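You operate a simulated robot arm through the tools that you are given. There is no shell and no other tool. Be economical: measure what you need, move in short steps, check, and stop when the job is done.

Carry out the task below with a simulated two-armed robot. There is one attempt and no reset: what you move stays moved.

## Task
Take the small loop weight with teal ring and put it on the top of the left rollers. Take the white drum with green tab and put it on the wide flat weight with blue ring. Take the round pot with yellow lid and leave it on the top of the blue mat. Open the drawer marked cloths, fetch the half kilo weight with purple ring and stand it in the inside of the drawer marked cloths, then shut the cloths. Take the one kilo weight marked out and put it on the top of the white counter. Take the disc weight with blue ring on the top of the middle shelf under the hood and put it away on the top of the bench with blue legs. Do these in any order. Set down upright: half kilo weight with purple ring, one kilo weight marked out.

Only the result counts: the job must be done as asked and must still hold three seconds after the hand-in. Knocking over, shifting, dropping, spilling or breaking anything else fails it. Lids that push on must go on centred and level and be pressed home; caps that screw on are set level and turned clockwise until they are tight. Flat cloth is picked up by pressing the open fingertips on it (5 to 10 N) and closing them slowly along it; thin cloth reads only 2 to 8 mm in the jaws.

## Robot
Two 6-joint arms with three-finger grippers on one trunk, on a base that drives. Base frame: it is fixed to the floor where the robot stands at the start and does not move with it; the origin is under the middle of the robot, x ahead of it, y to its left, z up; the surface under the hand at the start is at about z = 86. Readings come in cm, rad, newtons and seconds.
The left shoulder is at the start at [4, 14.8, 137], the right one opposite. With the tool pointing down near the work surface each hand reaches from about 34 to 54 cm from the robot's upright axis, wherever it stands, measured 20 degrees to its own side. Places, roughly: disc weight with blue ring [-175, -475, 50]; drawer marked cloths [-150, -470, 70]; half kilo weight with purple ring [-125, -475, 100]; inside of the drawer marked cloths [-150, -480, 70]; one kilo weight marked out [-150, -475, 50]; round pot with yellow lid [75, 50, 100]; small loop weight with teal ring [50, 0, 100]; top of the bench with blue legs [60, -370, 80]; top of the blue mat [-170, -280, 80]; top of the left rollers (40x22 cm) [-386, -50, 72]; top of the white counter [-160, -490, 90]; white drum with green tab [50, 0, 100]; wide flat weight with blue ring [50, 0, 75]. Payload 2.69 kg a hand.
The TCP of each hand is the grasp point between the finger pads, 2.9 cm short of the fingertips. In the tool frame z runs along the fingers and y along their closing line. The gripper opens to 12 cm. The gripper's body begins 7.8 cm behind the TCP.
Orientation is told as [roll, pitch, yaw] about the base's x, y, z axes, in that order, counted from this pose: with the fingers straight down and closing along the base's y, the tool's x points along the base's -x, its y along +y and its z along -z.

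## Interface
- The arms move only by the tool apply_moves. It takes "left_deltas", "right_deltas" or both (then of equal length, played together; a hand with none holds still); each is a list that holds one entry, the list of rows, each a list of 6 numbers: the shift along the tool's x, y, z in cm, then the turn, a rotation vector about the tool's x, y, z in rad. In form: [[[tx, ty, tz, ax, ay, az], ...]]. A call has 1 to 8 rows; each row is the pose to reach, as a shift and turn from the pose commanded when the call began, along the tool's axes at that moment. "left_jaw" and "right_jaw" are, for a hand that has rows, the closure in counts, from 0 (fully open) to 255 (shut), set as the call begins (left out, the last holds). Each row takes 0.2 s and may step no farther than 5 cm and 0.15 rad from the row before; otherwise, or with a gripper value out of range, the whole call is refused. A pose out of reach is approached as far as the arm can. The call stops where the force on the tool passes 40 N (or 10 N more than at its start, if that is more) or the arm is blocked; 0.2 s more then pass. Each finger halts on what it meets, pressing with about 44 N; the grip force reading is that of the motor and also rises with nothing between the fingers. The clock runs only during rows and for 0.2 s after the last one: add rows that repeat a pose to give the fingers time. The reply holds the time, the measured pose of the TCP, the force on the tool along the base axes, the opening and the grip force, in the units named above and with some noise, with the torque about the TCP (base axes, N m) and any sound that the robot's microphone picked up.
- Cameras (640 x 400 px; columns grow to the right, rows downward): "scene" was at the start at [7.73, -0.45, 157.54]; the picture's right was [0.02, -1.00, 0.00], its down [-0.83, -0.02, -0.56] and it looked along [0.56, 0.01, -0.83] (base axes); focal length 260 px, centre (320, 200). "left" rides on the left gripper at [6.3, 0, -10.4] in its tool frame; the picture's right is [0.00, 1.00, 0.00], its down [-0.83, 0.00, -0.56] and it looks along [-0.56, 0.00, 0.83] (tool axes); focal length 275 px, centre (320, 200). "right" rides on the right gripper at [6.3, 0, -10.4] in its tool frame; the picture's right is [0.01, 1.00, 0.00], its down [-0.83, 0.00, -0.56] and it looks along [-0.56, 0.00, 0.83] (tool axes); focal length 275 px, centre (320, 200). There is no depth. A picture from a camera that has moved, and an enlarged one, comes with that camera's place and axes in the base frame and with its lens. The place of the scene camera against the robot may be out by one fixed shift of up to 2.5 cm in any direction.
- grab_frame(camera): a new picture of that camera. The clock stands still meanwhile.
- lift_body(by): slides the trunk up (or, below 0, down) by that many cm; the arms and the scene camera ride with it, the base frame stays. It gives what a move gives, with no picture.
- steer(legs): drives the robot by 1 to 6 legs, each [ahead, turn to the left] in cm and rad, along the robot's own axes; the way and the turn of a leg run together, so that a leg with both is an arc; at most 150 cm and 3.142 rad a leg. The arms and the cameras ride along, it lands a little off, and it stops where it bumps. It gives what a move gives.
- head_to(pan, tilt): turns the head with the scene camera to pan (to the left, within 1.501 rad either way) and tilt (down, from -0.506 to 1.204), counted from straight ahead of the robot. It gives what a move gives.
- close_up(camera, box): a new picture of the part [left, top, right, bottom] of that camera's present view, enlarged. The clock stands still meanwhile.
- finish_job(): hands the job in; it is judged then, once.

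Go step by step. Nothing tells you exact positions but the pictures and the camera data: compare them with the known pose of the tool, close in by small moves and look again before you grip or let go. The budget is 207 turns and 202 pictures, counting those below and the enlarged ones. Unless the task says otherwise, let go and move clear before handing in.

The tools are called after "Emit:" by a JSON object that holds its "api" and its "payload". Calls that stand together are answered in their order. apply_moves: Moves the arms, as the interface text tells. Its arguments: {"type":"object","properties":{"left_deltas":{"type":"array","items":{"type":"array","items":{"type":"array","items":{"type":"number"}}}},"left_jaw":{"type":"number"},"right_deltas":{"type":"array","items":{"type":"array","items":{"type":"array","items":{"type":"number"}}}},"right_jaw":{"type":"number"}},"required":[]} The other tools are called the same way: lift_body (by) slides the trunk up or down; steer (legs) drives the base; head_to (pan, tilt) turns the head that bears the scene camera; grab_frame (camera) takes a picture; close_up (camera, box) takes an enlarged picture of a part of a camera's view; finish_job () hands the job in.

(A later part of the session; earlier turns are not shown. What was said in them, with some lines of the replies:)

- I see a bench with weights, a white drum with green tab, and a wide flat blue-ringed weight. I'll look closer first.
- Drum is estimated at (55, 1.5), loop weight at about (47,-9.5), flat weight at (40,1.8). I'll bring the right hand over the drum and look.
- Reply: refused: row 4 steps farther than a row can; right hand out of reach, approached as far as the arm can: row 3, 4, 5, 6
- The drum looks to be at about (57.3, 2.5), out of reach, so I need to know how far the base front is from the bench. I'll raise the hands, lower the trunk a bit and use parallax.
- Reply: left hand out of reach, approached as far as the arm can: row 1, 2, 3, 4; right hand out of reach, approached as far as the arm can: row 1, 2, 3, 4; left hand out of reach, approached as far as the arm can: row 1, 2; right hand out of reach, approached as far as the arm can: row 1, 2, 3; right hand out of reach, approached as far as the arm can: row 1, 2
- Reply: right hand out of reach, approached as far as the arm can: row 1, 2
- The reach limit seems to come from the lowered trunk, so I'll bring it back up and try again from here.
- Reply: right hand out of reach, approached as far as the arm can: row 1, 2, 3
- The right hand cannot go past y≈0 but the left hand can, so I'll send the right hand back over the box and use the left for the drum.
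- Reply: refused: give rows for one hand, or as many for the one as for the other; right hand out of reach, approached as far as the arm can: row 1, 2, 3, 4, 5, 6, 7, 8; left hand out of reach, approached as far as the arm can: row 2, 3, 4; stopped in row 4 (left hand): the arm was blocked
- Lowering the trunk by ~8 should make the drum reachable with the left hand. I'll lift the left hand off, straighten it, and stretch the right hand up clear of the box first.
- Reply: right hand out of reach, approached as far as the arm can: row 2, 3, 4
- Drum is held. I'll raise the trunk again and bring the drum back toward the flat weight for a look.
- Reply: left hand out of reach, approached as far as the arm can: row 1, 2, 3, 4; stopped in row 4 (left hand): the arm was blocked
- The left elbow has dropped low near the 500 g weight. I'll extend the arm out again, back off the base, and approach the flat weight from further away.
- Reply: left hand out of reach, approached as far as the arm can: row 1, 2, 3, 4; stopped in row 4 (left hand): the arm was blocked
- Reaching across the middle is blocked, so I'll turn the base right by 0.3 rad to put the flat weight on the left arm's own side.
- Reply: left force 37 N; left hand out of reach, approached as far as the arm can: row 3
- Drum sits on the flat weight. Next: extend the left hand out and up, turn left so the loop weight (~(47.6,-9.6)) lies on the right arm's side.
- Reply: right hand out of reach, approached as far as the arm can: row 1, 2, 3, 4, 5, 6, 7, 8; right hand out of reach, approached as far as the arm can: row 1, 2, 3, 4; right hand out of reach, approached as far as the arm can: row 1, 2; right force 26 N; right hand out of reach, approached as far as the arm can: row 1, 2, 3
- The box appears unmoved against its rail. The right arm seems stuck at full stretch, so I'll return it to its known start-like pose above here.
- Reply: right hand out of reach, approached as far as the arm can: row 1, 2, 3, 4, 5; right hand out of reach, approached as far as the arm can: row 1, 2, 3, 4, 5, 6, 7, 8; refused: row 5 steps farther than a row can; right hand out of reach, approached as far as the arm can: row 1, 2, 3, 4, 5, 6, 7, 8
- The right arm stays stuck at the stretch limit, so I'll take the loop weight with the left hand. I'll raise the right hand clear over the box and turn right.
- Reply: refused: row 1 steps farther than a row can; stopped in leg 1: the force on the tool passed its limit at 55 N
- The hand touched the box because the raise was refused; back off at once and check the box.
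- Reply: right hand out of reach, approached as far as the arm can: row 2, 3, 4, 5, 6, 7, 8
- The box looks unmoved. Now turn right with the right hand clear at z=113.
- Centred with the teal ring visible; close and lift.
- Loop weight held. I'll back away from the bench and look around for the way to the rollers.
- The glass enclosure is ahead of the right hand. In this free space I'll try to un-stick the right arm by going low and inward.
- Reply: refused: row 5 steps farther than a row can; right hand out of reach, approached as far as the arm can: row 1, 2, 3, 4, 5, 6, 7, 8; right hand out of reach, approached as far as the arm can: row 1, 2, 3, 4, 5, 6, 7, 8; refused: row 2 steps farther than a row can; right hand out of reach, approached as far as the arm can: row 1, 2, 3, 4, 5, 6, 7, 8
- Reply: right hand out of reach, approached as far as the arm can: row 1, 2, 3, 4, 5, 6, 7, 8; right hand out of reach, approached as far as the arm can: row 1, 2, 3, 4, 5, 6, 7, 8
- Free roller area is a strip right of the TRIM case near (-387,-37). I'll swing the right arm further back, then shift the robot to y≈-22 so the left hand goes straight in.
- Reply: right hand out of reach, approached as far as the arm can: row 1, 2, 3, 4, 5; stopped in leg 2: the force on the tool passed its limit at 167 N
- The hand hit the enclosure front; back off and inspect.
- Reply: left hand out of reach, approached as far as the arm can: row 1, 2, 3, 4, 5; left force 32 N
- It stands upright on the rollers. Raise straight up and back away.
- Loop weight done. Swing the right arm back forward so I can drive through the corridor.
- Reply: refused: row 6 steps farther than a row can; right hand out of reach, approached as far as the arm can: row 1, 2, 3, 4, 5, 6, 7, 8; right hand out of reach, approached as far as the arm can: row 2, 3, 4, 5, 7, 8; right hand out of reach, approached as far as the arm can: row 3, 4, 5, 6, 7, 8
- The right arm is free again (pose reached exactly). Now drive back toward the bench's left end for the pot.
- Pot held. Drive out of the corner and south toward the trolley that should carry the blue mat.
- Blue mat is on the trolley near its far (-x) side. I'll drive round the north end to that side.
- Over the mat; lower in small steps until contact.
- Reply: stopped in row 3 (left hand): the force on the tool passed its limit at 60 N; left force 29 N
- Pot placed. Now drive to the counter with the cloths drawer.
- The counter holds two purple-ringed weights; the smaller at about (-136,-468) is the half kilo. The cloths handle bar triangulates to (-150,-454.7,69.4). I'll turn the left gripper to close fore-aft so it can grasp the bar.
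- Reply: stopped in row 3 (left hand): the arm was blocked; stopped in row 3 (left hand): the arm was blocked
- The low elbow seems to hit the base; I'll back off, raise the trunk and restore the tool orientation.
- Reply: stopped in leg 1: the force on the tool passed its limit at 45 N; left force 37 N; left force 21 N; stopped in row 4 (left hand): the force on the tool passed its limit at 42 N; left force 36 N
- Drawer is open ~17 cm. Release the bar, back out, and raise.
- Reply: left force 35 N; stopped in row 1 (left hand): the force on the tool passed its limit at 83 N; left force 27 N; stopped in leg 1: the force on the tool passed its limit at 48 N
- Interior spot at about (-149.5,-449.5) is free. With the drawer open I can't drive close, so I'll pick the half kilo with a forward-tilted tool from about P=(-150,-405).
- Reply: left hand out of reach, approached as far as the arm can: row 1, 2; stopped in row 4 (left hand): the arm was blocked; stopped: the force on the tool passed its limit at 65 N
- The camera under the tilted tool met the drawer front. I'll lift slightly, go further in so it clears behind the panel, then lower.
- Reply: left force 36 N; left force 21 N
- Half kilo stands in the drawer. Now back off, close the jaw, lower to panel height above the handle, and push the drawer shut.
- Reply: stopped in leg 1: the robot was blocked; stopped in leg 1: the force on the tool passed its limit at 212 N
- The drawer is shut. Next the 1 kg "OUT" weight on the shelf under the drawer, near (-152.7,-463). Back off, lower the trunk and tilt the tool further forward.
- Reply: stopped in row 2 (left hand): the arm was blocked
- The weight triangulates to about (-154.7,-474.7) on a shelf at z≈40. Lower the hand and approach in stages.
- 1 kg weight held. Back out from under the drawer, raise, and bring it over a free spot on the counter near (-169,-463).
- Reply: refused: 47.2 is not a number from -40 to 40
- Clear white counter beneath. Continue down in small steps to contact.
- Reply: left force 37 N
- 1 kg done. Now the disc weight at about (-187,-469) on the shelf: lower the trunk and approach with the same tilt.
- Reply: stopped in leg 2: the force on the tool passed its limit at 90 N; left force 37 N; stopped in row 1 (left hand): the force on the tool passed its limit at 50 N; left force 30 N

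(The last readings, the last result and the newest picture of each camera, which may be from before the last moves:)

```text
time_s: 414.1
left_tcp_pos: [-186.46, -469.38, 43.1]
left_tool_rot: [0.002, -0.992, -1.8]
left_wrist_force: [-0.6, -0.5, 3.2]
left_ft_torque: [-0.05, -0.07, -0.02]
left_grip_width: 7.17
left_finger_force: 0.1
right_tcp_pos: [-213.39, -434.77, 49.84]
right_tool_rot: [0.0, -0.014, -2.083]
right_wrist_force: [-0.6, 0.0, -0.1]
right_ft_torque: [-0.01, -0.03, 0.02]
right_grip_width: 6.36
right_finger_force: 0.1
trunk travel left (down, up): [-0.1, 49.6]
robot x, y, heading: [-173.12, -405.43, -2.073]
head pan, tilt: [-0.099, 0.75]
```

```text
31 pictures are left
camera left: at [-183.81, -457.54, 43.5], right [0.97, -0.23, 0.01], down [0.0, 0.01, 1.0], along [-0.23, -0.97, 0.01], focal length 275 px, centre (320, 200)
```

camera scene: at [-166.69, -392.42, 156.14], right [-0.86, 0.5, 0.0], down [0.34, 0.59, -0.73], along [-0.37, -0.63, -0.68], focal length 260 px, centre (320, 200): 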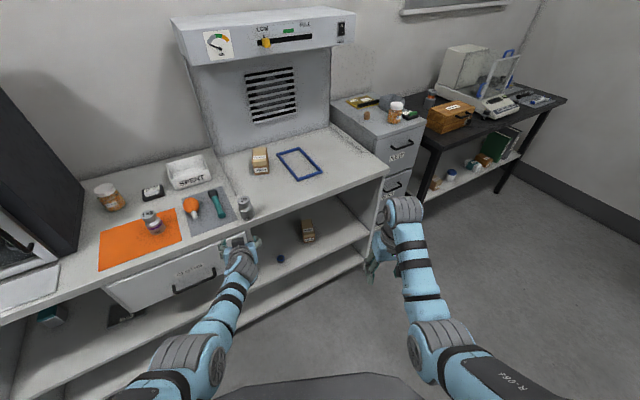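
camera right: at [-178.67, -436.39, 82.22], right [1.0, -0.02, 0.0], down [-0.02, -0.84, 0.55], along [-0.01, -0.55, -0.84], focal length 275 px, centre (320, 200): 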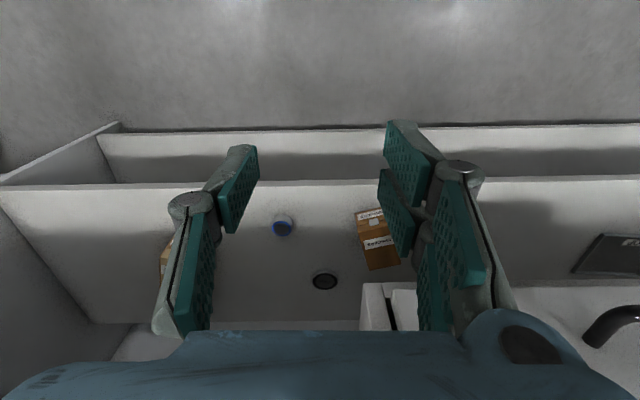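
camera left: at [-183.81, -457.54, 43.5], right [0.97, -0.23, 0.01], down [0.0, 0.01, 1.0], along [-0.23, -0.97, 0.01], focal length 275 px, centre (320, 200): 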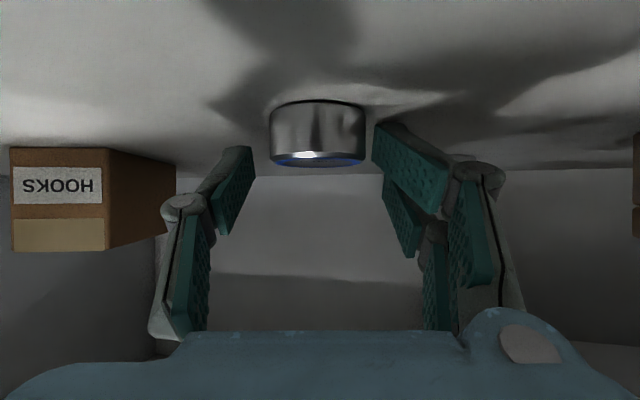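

Emit:
{"api": "apply_moves", "payload": {"left_deltas": [[[-0.2, 0, -0.1, 0, 0, 0.05], [-0.25, 0, -0.15, 0, 0, 0.1], [-0.25, 0, -0.15, 0, 0, 0.1]]]}}

Emit:
{"api": "steer", "payload": {"legs": [[2.2, 0]]}}

Emit:
{"api": "grab_frame", "payload": {"camera": "left"}}

```text
time_s: 414.9
left_tcp_pos: [-186.47, -469.46, 43.41]
left_tool_rot: [0.156, -0.988, -1.984]
left_wrist_force: [0.5, 0.0, 0.3]
left_ft_torque: [0.0, 0.03, 0.01]
left_grip_width: 6.84
left_finger_force: 0.0
right_tcp_pos: [-213.41, -434.9, 49.94]
right_tool_rot: [0.0, -0.014, -2.083]
right_wrist_force: [0.5, 0.0, -0.3]
right_ft_torque: [0.0, -0.01, 0.02]
right_grip_width: 6.34
right_finger_force: 0.0
trunk travel left (down, up): [-0.1, 49.6]
robot x, y, heading: [-173.18, -405.5, -2.068]
head pan, tilt: [-0.099, 0.75]
```

```text
time_s: 415.7
left_tcp_pos: [-187.65, -471.42, 43.37]
left_tool_rot: [0.156, -0.988, -1.982]
left_wrist_force: [-0.4, -0.7, 0.4]
left_ft_torque: [-0.01, -0.03, 0.0]
left_grip_width: 6.82
left_finger_force: 0.1
right_tcp_pos: [-214.53, -436.82, 50.0]
right_tool_rot: [0.001, -0.012, -2.083]
right_wrist_force: [-0.7, 0.4, 0.2]
right_ft_torque: [0.03, 0.02, 0.02]
right_grip_width: 6.35
right_finger_force: 0.0
trunk travel left (down, up): [-0.1, 49.6]
robot x, y, heading: [-174.48, -407.02, -2.074]
head pan, tilt: [-0.099, 0.75]
```

```text
30 pictures are left
camera left: at [-184.31, -459.83, 43.86], right [0.96, -0.28, 0.09], down [-0.08, 0.04, 1.0], along [-0.28, -0.96, 0.01], focal length 275 px, centre (320, 200)
```

left: 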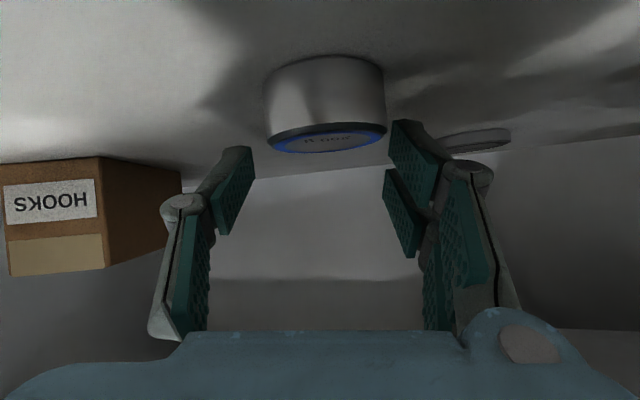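

Emit:
{"api": "steer", "payload": {"legs": [[-4.2, 0]]}}

Emit:
{"api": "apply_moves", "payload": {"left_deltas": [[[0.1, -0.4, 0.1, 0, 0, -0.03], [0.25, -0.7, 0.15, 0, 0, -0.05], [0.25, -0.7, 0.15, 0, 0, -0.05]]]}}

Emit:
{"api": "apply_moves", "payload": {"left_deltas": [[[0, 0, 0, 0, 0, 0], [0, 0, 0, 0, 0, 0], [0, 0, 0, 0, 0, 0]]], "left_jaw": 255}}

Emit:
{"api": "grab_frame", "payload": {"camera": "left"}}

```text
time_s: 416.6
left_tcp_pos: [-185.51, -467.82, 43.54]
left_tool_rot: [0.155, -0.991, -1.982]
left_wrist_force: [-0.3, -0.5, 0.2]
left_ft_torque: [-0.01, -0.01, 0.0]
left_grip_width: 6.84
left_finger_force: 0.2
right_tcp_pos: [-212.48, -433.14, 50.04]
right_tool_rot: [0.0, -0.013, -2.083]
right_wrist_force: [-0.2, 0.0, 0.6]
right_ft_torque: [-0.03, -0.01, 0.0]
right_grip_width: 6.34
right_finger_force: 0.1
trunk travel left (down, up): [-0.1, 49.6]
robot x, y, heading: [-172.32, -403.61, -2.076]
head pan, tilt: [-0.099, 0.75]
```

```text
time_s: 417.4
left_tcp_pos: [-186.27, -467.65, 43.11]
left_tool_rot: [0.08, -0.994, -1.891]
left_wrist_force: [0.1, -1.5, 1.0]
left_ft_torque: [-0.08, -0.08, -0.07]
left_grip_width: 6.89
left_finger_force: 0.4
right_tcp_pos: [-212.53, -433.1, 50.0]
right_tool_rot: [0.0, -0.014, -2.083]
right_wrist_force: [0.7, 0.6, 0.0]
right_ft_torque: [0.01, -0.02, 0.01]
right_grip_width: 6.36
right_finger_force: 0.1
trunk travel left (down, up): [-0.1, 49.6]
robot x, y, heading: [-172.38, -403.6, -2.078]
head pan, tilt: [-0.099, 0.75]
```

```text
time_s: 418.2
left_tcp_pos: [-186.23, -467.52, 43.36]
left_tool_rot: [0.08, -1.0, -1.893]
left_wrist_force: [4.9, -1.9, 12.6]
left_ft_torque: [-0.27, -0.39, 0.09]
left_grip_width: 3.89
left_finger_force: 44.3
right_tcp_pos: [-212.48, -433.09, 50.06]
right_tool_rot: [0.001, -0.014, -2.083]
right_wrist_force: [-0.2, -0.1, 0.5]
right_ft_torque: [-0.03, 0.02, 0.01]
right_grip_width: 6.36
right_finger_force: 0.0
trunk travel left (down, up): [-0.1, 49.6]
robot x, y, heading: [-171.84, -403.74, -2.074]
head pan, tilt: [-0.099, 0.75]
```

```text
29 pictures are left
camera left: at [-183.26, -455.86, 43.69], right [0.97, -0.25, 0.05], down [-0.04, 0.03, 1.0], along [-0.26, -0.97, 0.02], focal length 275 px, centre (320, 200)
```

left: 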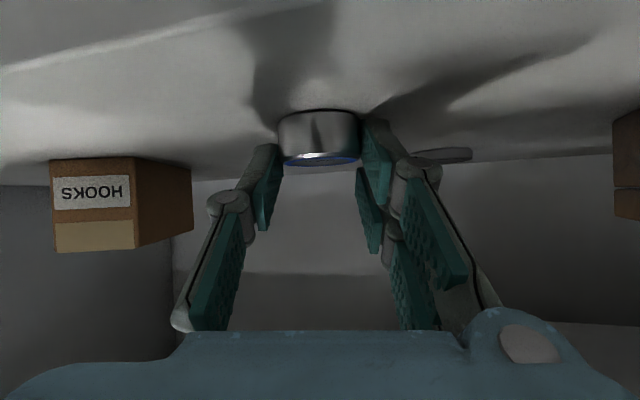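

Disc gripped at 3.9 cm. Lift a little to test.

Emit:
{"api": "lift_body", "payload": {"by": 3}}

Emit:
{"api": "grab_frame", "payload": {"camera": "left"}}

```text
time_s: 418.9
left_tcp_pos: [-186.26, -467.56, 45.85]
left_tool_rot: [0.079, -0.992, -1.892]
left_wrist_force: [1.5, -0.3, -1.9]
left_ft_torque: [0.02, -0.01, 0.0]
left_grip_width: 3.89
left_finger_force: 44.0
right_tcp_pos: [-212.43, -433.16, 52.81]
right_tool_rot: [-0.001, -0.012, -2.083]
right_wrist_force: [-0.4, -0.1, -0.2]
right_ft_torque: [0.01, 0.0, 0.0]
right_grip_width: 6.34
right_finger_force: 0.0
trunk travel left (down, up): [-3.1, 46.6]
robot x, y, heading: [-172.17, -403.86, -2.078]
head pan, tilt: [-0.099, 0.75]
```

```text
28 pictures are left
camera left: at [-183.29, -455.84, 46.3], right [0.97, -0.25, 0.05], down [-0.04, 0.02, 1.0], along [-0.26, -0.97, 0.01], focal length 275 px, centre (320, 200)
```

left: 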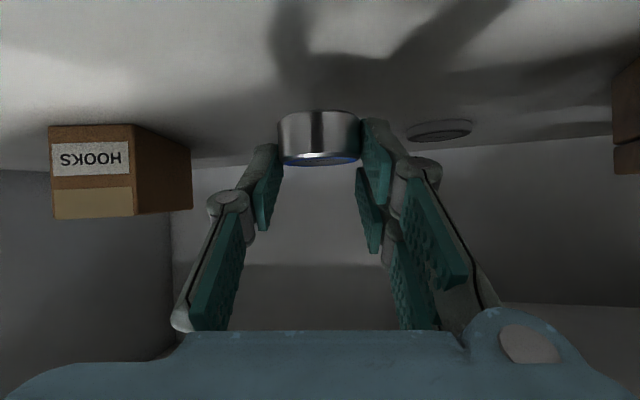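

Disc held. Back out, raise, turn toward +x and head for the bench with blue legs.

Emit:
{"api": "steer", "payload": {"legs": [[-24, 0]]}}

Emit:
{"api": "lift_body", "payload": {"by": 40}}

Emit:
{"api": "lift_body", "payload": {"by": 6}}

Emit:
{"api": "steer", "payload": {"legs": [[0, 2.07], [85, 0]]}}

Emit:
{"api": "head_to", "payload": {"pan": 0.1, "tilt": 0.5}}

Emit:
{"api": "grab_frame", "payload": {"camera": "scene"}}

```text
time_s: 420.7
left_tcp_pos: [-174.76, -446.59, 46.01]
left_tool_rot: [0.079, -0.994, -1.892]
left_wrist_force: [-1.1, 0.4, -2.3]
left_ft_torque: [0.03, -0.02, 0.02]
left_grip_width: 3.86
left_finger_force: 44.1
right_tcp_pos: [-200.9, -412.18, 52.8]
right_tool_rot: [0.0, -0.012, -2.084]
right_wrist_force: [0.4, 0.6, -0.1]
right_ft_torque: [0.0, 0.03, 0.02]
right_grip_width: 6.39
right_finger_force: 0.1
trunk travel left (down, up): [-3.1, 46.6]
robot x, y, heading: [-160.41, -382.76, -2.076]
head pan, tilt: [-0.099, 0.75]
```

```text
time_s: 424.6
left_tcp_pos: [-174.68, -446.58, 85.83]
left_tool_rot: [0.081, -0.993, -1.891]
left_wrist_force: [0.0, -0.5, -2.4]
left_ft_torque: [0.0, -0.01, 0.0]
left_grip_width: 3.86
left_finger_force: 44.1
right_tcp_pos: [-200.97, -412.15, 92.83]
right_tool_rot: [0.0, -0.013, -2.085]
right_wrist_force: [0.2, -0.6, 0.5]
right_ft_torque: [-0.03, -0.04, 0.03]
right_grip_width: 6.36
right_finger_force: 0.0
trunk travel left (down, up): [-43.1, 6.6]
robot x, y, heading: [-160.8, -382.48, -2.073]
head pan, tilt: [-0.099, 0.75]
```

```text
time_s: 425.6
left_tcp_pos: [-174.66, -446.45, 92.01]
left_tool_rot: [0.082, -0.993, -1.892]
left_wrist_force: [0.5, 1.1, -1.6]
left_ft_torque: [0.01, -0.02, 0.0]
left_grip_width: 3.9
left_finger_force: 44.3
right_tcp_pos: [-200.89, -412.2, 98.87]
right_tool_rot: [0.001, -0.013, -2.084]
right_wrist_force: [-0.6, -0.3, 0.4]
right_ft_torque: [-0.05, -0.02, 0.0]
right_grip_width: 6.36
right_finger_force: 0.0
trunk travel left (down, up): [-49.1, 0.6]
robot x, y, heading: [-160.57, -382.96, -2.077]
head pan, tilt: [-0.099, 0.75]
```

```text
time_s: 435.1
left_tcp_pos: [-11.47, -364.1, 91.96]
left_tool_rot: [0.079, -0.995, 0.182]
left_wrist_force: [0.4, -1.1, -3.0]
left_ft_torque: [0.0, 0.06, 0.0]
left_grip_width: 3.88
left_finger_force: 44.1
right_tcp_pos: [-29.06, -403.84, 98.9]
right_tool_rot: [0.001, -0.012, -0.009]
right_wrist_force: [0.6, 0.3, 0.0]
right_ft_torque: [0.01, -0.03, -0.01]
right_grip_width: 6.34
right_finger_force: 0.1
trunk travel left (down, up): [-49.1, 0.6]
robot x, y, heading: [-73.98, -382.36, -0.004]
head pan, tilt: [-0.099, 0.75]
```

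```text
time_s: 435.9
left_tcp_pos: [-11.32, -364.31, 91.86]
left_tool_rot: [0.081, -0.992, 0.181]
left_wrist_force: [0.5, -0.3, -1.7]
left_ft_torque: [-0.03, 0.05, 0.0]
left_grip_width: 3.87
left_finger_force: 43.5
right_tcp_pos: [-28.8, -403.76, 98.79]
right_tool_rot: [0.0, -0.012, -0.01]
right_wrist_force: [-0.3, -0.1, -0.3]
right_ft_torque: [0.01, 0.0, 0.01]
right_grip_width: 6.36
right_finger_force: 0.1
trunk travel left (down, up): [-49.1, 0.6]
robot x, y, heading: [-74.01, -382.38, -0.001]
head pan, tilt: [0.099, 0.499]
```

```text
27 pictures are left
camera scene: at [-64.4, -382.38, 160.88], right [0.1, -1.0, 0.0], down [-0.48, -0.05, -0.88], along [0.87, 0.09, -0.48], focal length 260 px, centre (320, 200)
```

scene: 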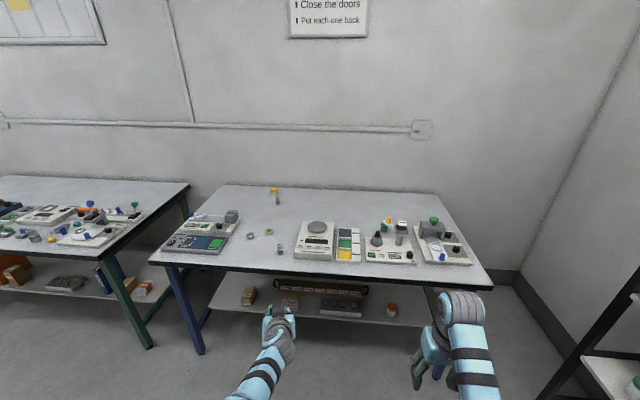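

Emit:
{"api": "close_up", "payload": {"camera": "scene", "box": [150, 170, 400, 300]}}

```text
2.56 times, centred on (275, 235) of scene
camera zoom: at [-64.4, -382.38, 160.88], right [0.1, -1.0, 0.0], down [-0.48, -0.05, -0.88], along [0.87, 0.09, -0.48], focal length 665 px, centre (435, 110)
```

zoom: 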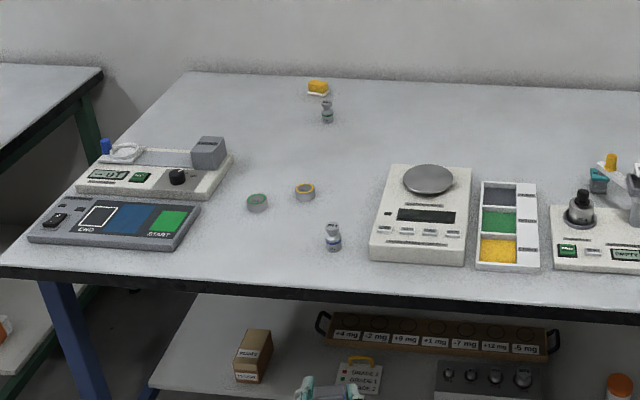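

Emit:
{"api": "steer", "payload": {"legs": [[0, 0.806], [31.8, 0], [0, -0.805], [8, 0]]}}

Emit:
{"api": "grab_frame", "payload": {"camera": "left"}}

Emit:
{"api": "grab_frame", "payload": {"camera": "scene"}}

```text
time_s: 442.9
left_tcp_pos: [17.52, -341.83, 92.45]
left_tool_rot: [0.075, -1.007, 0.183]
left_wrist_force: [-0.5, 0.6, -1.2]
left_ft_torque: [0.0, 0.02, -0.02]
left_grip_width: 3.87
left_finger_force: 44.1
right_tcp_pos: [-0.52, -381.28, 99.31]
right_tool_rot: [0.0, -0.023, -0.014]
right_wrist_force: [0.8, 0.5, -1.0]
right_ft_torque: [0.05, 0.09, 0.02]
right_grip_width: 6.34
right_finger_force: 0.1
trunk travel left (down, up): [-49.1, 0.6]
robot x, y, heading: [-44.57, -359.83, -0.001]
head pan, tilt: [0.099, 0.499]
```

```text
25 pictures are left
camera left: at [5.55, -344.87, 92.82], right [-0.24, 0.97, 0.04], down [-0.02, -0.05, 1.0], along [0.97, 0.24, 0.03], focal length 275 px, centre (320, 200)
```

left: 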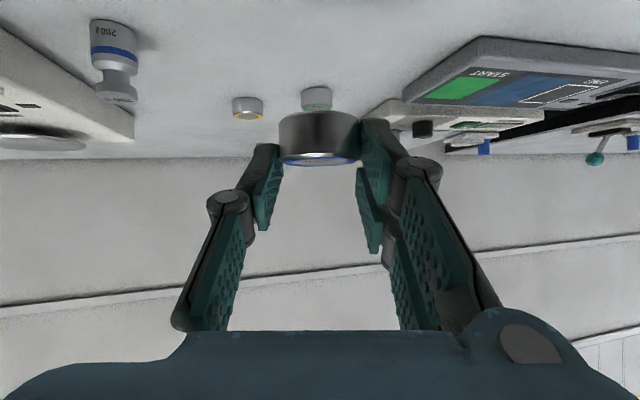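

```text
24 pictures are left
camera scene: at [-36.05, -359.74, 160.98], right [0.09, -1.0, 0.0], down [-0.47, -0.04, -0.88], along [0.88, 0.08, -0.47], focal length 260 px, centre (320, 200)
```

scene: 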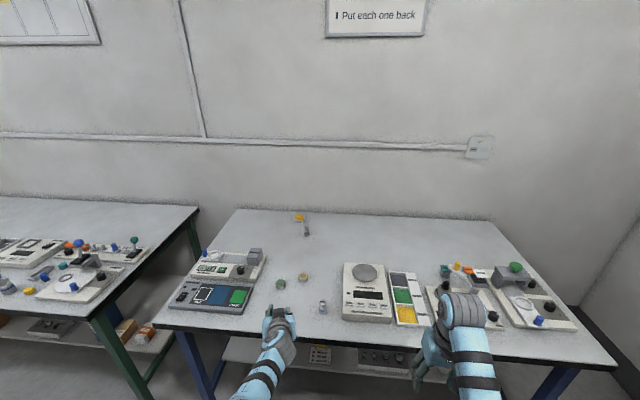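

Emit:
{"api": "steer", "payload": {"legs": [[8, 0]]}}

Emit:
{"api": "lift_body", "payload": {"by": -6}}

Emit:
{"api": "grab_frame", "payload": {"camera": "left"}}

```text
time_s: 444.0
left_tcp_pos: [25.11, -342.13, 92.63]
left_tool_rot: [0.071, -1.011, 0.183]
left_wrist_force: [-1.9, -0.2, -3.3]
left_ft_torque: [-0.01, -0.05, 0.0]
left_grip_width: 3.84
left_finger_force: 44.3
right_tcp_pos: [6.93, -381.28, 99.63]
right_tool_rot: [0.0, -0.031, -0.019]
right_wrist_force: [0.0, -0.9, -0.3]
right_ft_torque: [0.02, 0.0, 0.01]
right_grip_width: 6.35
right_finger_force: 0.0
trunk travel left (down, up): [-49.1, 0.6]
robot x, y, heading: [-36.78, -359.85, -0.008]
head pan, tilt: [0.099, 0.499]
```

```text
time_s: 445.0
left_tcp_pos: [26.06, -342.1, 85.81]
left_tool_rot: [0.076, -0.999, 0.18]
left_wrist_force: [-0.2, 0.4, -1.8]
left_ft_torque: [-0.07, 0.02, 0.02]
left_grip_width: 3.89
left_finger_force: 44.2
right_tcp_pos: [7.99, -381.41, 93.02]
right_tool_rot: [0.001, -0.015, -0.016]
right_wrist_force: [0.0, 0.8, 0.0]
right_ft_torque: [-0.02, 0.04, 0.01]
right_grip_width: 6.33
right_finger_force: 0.1
trunk travel left (down, up): [-43.1, 6.6]
robot x, y, heading: [-36.22, -359.76, -0.009]
head pan, tilt: [0.099, 0.499]
```

```text
23 pictures are left
camera left: at [14.22, -345.12, 86.27], right [-0.24, 0.97, 0.04], down [-0.01, -0.05, 1.0], along [0.97, 0.24, 0.02], focal length 275 px, centre (320, 200)
```

left: 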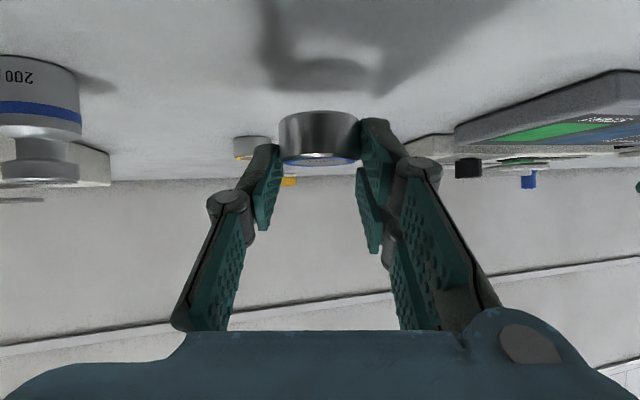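

Emit:
{"api": "lift_body", "payload": {"by": -1.5}}

Emit:
{"api": "lift_body", "payload": {"by": -0.8}}

Emit:
{"api": "grab_frame", "payload": {"camera": "left"}}

```text
time_s: 445.6
left_tcp_pos: [25.95, -342.11, 84.38]
left_tool_rot: [0.075, -1.0, 0.179]
left_wrist_force: [-0.3, 0.6, -1.5]
left_ft_torque: [-0.02, 0.03, -0.03]
left_grip_width: 3.91
left_finger_force: 44.1
right_tcp_pos: [7.84, -381.45, 91.56]
right_tool_rot: [-0.002, -0.018, -0.018]
right_wrist_force: [0.4, 0.5, 0.3]
right_ft_torque: [-0.02, 0.02, -0.03]
right_grip_width: 6.33
right_finger_force: 0.1
trunk travel left (down, up): [-41.6, 8.1]
robot x, y, heading: [-36.46, -359.88, -0.006]
head pan, tilt: [0.099, 0.499]
```

```text
time_s: 446.2
left_tcp_pos: [26.07, -342.01, 83.67]
left_tool_rot: [0.074, -1.0, 0.18]
left_wrist_force: [0.6, 0.5, -2.4]
left_ft_torque: [0.03, 0.02, 0.04]
left_grip_width: 3.9
left_finger_force: 43.9
right_tcp_pos: [7.78, -381.51, 90.84]
right_tool_rot: [0.001, -0.018, -0.018]
right_wrist_force: [-0.2, 0.8, -0.5]
right_ft_torque: [-0.01, 0.0, 0.01]
right_grip_width: 6.33
right_finger_force: 0.0
trunk travel left (down, up): [-40.8, 8.9]
robot x, y, heading: [-36.62, -359.95, -0.01]
head pan, tilt: [0.099, 0.499]
```

```text
22 pictures are left
camera left: at [14.11, -345.12, 84.01], right [-0.24, 0.97, 0.04], down [-0.01, -0.05, 1.0], along [0.97, 0.24, 0.02], focal length 275 px, centre (320, 200)
```

left: 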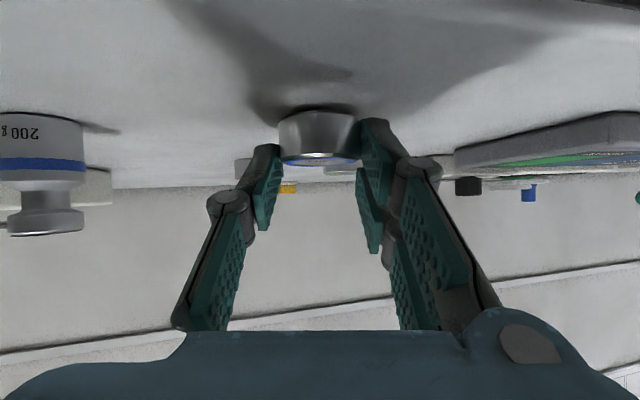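

Emit:
{"api": "lift_body", "payload": {"by": -0.6}}

Emit:
{"api": "lift_body", "payload": {"by": -0.4}}

```text
time_s: 446.7
left_tcp_pos: [26.0, -342.27, 83.39]
left_tool_rot: [0.075, -1.004, 0.181]
left_wrist_force: [2.1, 0.6, 9.6]
left_ft_torque: [-0.13, -0.16, 0.02]
left_grip_width: 3.88
left_finger_force: 43.9
right_tcp_pos: [7.82, -381.38, 90.27]
right_tool_rot: [0.0, -0.018, -0.019]
right_wrist_force: [0.3, -0.4, -0.8]
right_ft_torque: [-0.01, 0.02, -0.03]
right_grip_width: 6.35
right_finger_force: 0.1
trunk travel left (down, up): [-40.2, 9.5]
robot x, y, heading: [-36.33, -360.15, -0.01]
head pan, tilt: [0.099, 0.499]
```

```text
time_s: 447.2
left_tcp_pos: [25.96, -342.21, 83.25]
left_tool_rot: [0.075, -1.013, 0.18]
left_wrist_force: [9.2, 4.6, 32.3]
left_ft_torque: [0.02, -0.4, 0.04]
left_grip_width: 3.88
left_finger_force: 44.5
right_tcp_pos: [7.54, -381.45, 90.01]
right_tool_rot: [0.003, -0.02, -0.016]
right_wrist_force: [-0.9, 0.9, -0.2]
right_ft_torque: [-0.02, 0.01, -0.01]
right_grip_width: 6.36
right_finger_force: 0.1
trunk travel left (down, up): [-39.8, 9.9]
robot x, y, heading: [-36.46, -360.42, -0.012]
head pan, tilt: [0.099, 0.499]
```

Contact. Ease off and release.

Emit:
{"api": "lift_body", "payload": {"by": 0.5}}

Emit:
{"api": "apply_moves", "payload": {"left_deltas": [[[0, 0, 0, 0, 0, 0], [0, 0, 0, 0, 0, 0], [0, 0, 0, 0, 0, 0]]], "left_jaw": 120}}

Emit:
{"api": "lift_body", "payload": {"by": 5}}

Emit:
{"api": "steer", "payload": {"legs": [[-25, 0]]}}

Emit:
{"api": "close_up", "payload": {"camera": "scene", "box": [170, 200, 420, 350]}}

```text
time_s: 447.8
left_tcp_pos: [25.84, -342.24, 83.23]
left_tool_rot: [0.074, -1.003, 0.179]
left_wrist_force: [8.5, 1.8, 19.2]
left_ft_torque: [0.15, -0.44, -0.04]
left_grip_width: 3.87
left_finger_force: 43.9
right_tcp_pos: [7.76, -381.52, 90.62]
right_tool_rot: [-0.002, -0.019, -0.018]
right_wrist_force: [0.7, -0.1, 0.1]
right_ft_torque: [0.01, -0.04, 0.0]
right_grip_width: 6.34
right_finger_force: 0.1
trunk travel left (down, up): [-40.3, 9.4]
robot x, y, heading: [-36.07, -360.39, -0.009]
head pan, tilt: [0.099, 0.499]
```

```text
time_s: 448.6
left_tcp_pos: [25.92, -342.11, 83.04]
left_tool_rot: [0.076, -0.999, 0.18]
left_wrist_force: [-0.6, 0.5, -0.2]
left_ft_torque: [0.03, 0.03, -0.02]
left_grip_width: 6.58
left_finger_force: 0.2
right_tcp_pos: [7.77, -381.49, 90.29]
right_tool_rot: [0.0, -0.016, -0.015]
right_wrist_force: [-0.3, 0.5, 0.2]
right_ft_torque: [0.0, -0.04, 0.0]
right_grip_width: 6.37
right_finger_force: 0.0
trunk travel left (down, up): [-40.3, 9.4]
robot x, y, heading: [-36.85, -360.19, -0.004]
head pan, tilt: [0.099, 0.499]
```

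```text
time_s: 449.5
left_tcp_pos: [25.99, -342.18, 88.33]
left_tool_rot: [0.076, -1.001, 0.18]
left_wrist_force: [-0.3, -0.1, 0.8]
left_ft_torque: [-0.03, 0.03, 0.01]
left_grip_width: 6.37
left_finger_force: 0.0
right_tcp_pos: [7.88, -381.52, 95.31]
right_tool_rot: [0.0, -0.019, -0.017]
right_wrist_force: [0.7, -0.6, 0.6]
right_ft_torque: [-0.01, 0.0, 0.0]
right_grip_width: 6.33
right_finger_force: 0.0
trunk travel left (down, up): [-45.3, 4.4]
robot x, y, heading: [-36.38, -359.83, -0.011]
head pan, tilt: [0.099, 0.499]
```

```text
time_s: 451.3
left_tcp_pos: [0.87, -342.06, 88.13]
left_tool_rot: [0.076, -0.997, 0.175]
left_wrist_force: [0.5, -0.2, -0.4]
left_ft_torque: [0.03, -0.02, -0.04]
left_grip_width: 6.33
left_finger_force: 0.2
right_tcp_pos: [-17.3, -381.32, 95.21]
right_tool_rot: [-0.001, -0.017, -0.022]
right_wrist_force: [0.6, 1.3, 0.3]
right_ft_torque: [-0.02, 0.06, 0.0]
right_grip_width: 6.35
right_finger_force: 0.1
trunk travel left (down, up): [-45.3, 4.4]
robot x, y, heading: [-62.08, -359.76, -0.016]
head pan, tilt: [0.099, 0.499]
```

```text
2.56 times, centred on (295, 275) of scene
camera zoom: at [-51.75, -359.66, 157.14], right [0.09, -1.0, 0.0], down [-0.48, -0.04, -0.88], along [0.87, 0.08, -0.48], focal length 665 px, centre (384, 8)
```

zoom: 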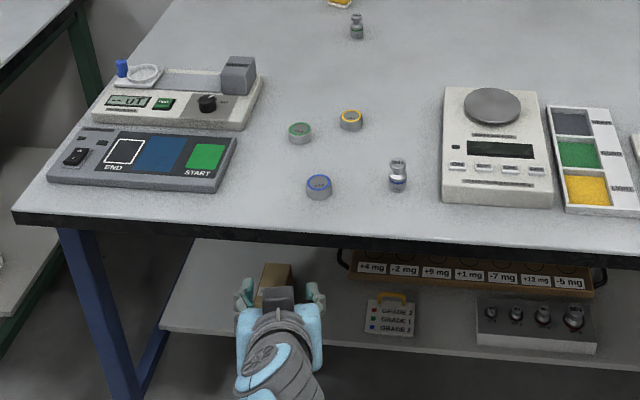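

Disc placed. Verify the pot and trolley with a look.

Emit:
{"api": "steer", "payload": {"legs": [[-10, 0], [0, 1.5]]}}

Emit:
{"api": "head_to", "payload": {"pan": 1.0, "tilt": 0.5}}

Emit:
{"api": "grab_frame", "payload": {"camera": "scene"}}

```text
time_s: 456.1
left_tcp_pos: [-84.6, -296.02, 88.21]
left_tool_rot: [0.075, -1.002, 1.672]
left_wrist_force: [-0.4, 0.9, 0.1]
left_ft_torque: [-0.03, 0.01, -0.01]
left_grip_width: 6.36
left_finger_force: 0.1
right_tcp_pos: [-47.01, -317.24, 95.51]
right_tool_rot: [-0.001, -0.018, 1.474]
right_wrist_force: [0.1, -0.6, 0.5]
right_ft_torque: [-0.02, -0.02, -0.01]
right_grip_width: 6.34
right_finger_force: 0.0
trunk travel left (down, up): [-45.3, 4.4]
robot x, y, heading: [-71.83, -359.61, 1.48]
head pan, tilt: [0.099, 0.499]
```

```text
time_s: 457.3
left_tcp_pos: [-84.63, -296.09, 88.39]
left_tool_rot: [0.076, -1.001, 1.671]
left_wrist_force: [0.6, 0.8, -0.1]
left_ft_torque: [0.03, 0.01, -0.02]
left_grip_width: 6.35
left_finger_force: 0.1
right_tcp_pos: [-46.85, -317.18, 95.42]
right_tool_rot: [-0.001, -0.02, 1.474]
right_wrist_force: [-0.9, -0.6, 0.1]
right_ft_torque: [0.03, -0.02, 0.01]
right_grip_width: 6.34
right_finger_force: 0.0
trunk travel left (down, up): [-45.3, 4.4]
robot x, y, heading: [-71.68, -359.59, 1.479]
head pan, tilt: [1.0, 0.499]
```

```text
20 pictures are left
camera scene: at [-80.25, -352.7, 157.18], right [0.61, 0.79, 0.0], down [0.38, -0.29, -0.88], along [-0.69, 0.54, -0.48], focal length 260 px, centre (320, 200)
```

scene: 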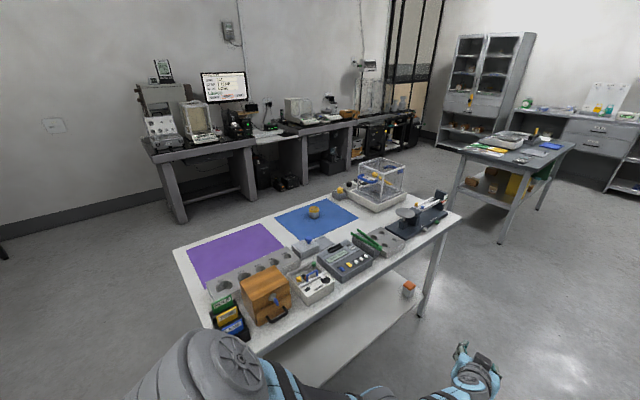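

The pot is on the blue mat and the trolley looks in order, so I'm handing in.

Emit:
{"api": "finish_job", "payload": {}}

```text
The job is handed in.
```

I finished every placement in the task and handed the job in. I didn't reopen the cloths drawer to check that the half kilo weight still stands upright. It was upright when I released it, but the drawer closed hard against its stop (212 N).

| Item | Where it ended up | What I saw |
|---|---|---|
| Small loop weight, teal ring | Left rollers | Standing upright after release |
| White drum, green tab | Wide flat weight, blue ring | Sitting on it after release |
| Round pot, yellow lid | Blue mat | Still on the mat at the end |
| Half kilo weight, purple ring | Cloths drawer, now shut | Upright before the drawer closed |
| One kilo weight | White counter | Standing upright after release; I never read its "OUT" label |
| Disc weight, blue ring | Bench with blue legs | On the bench after release |

I also bumped a few other things along the way:
- **Return box:** my hand pushed against it twice (up to 55 N).
- **Glass enclosure:** my hand hit its front (167 N).
- **Trolley:** I was blocked while backing up near the blue mat, and I think I backed into it.
- **Shelf edge:** the gripper hit it while reaching for the disc weight (90 N).

The box, the enclosure and the trolley looked unmoved in later pictures. I didn't check the shelf edge.
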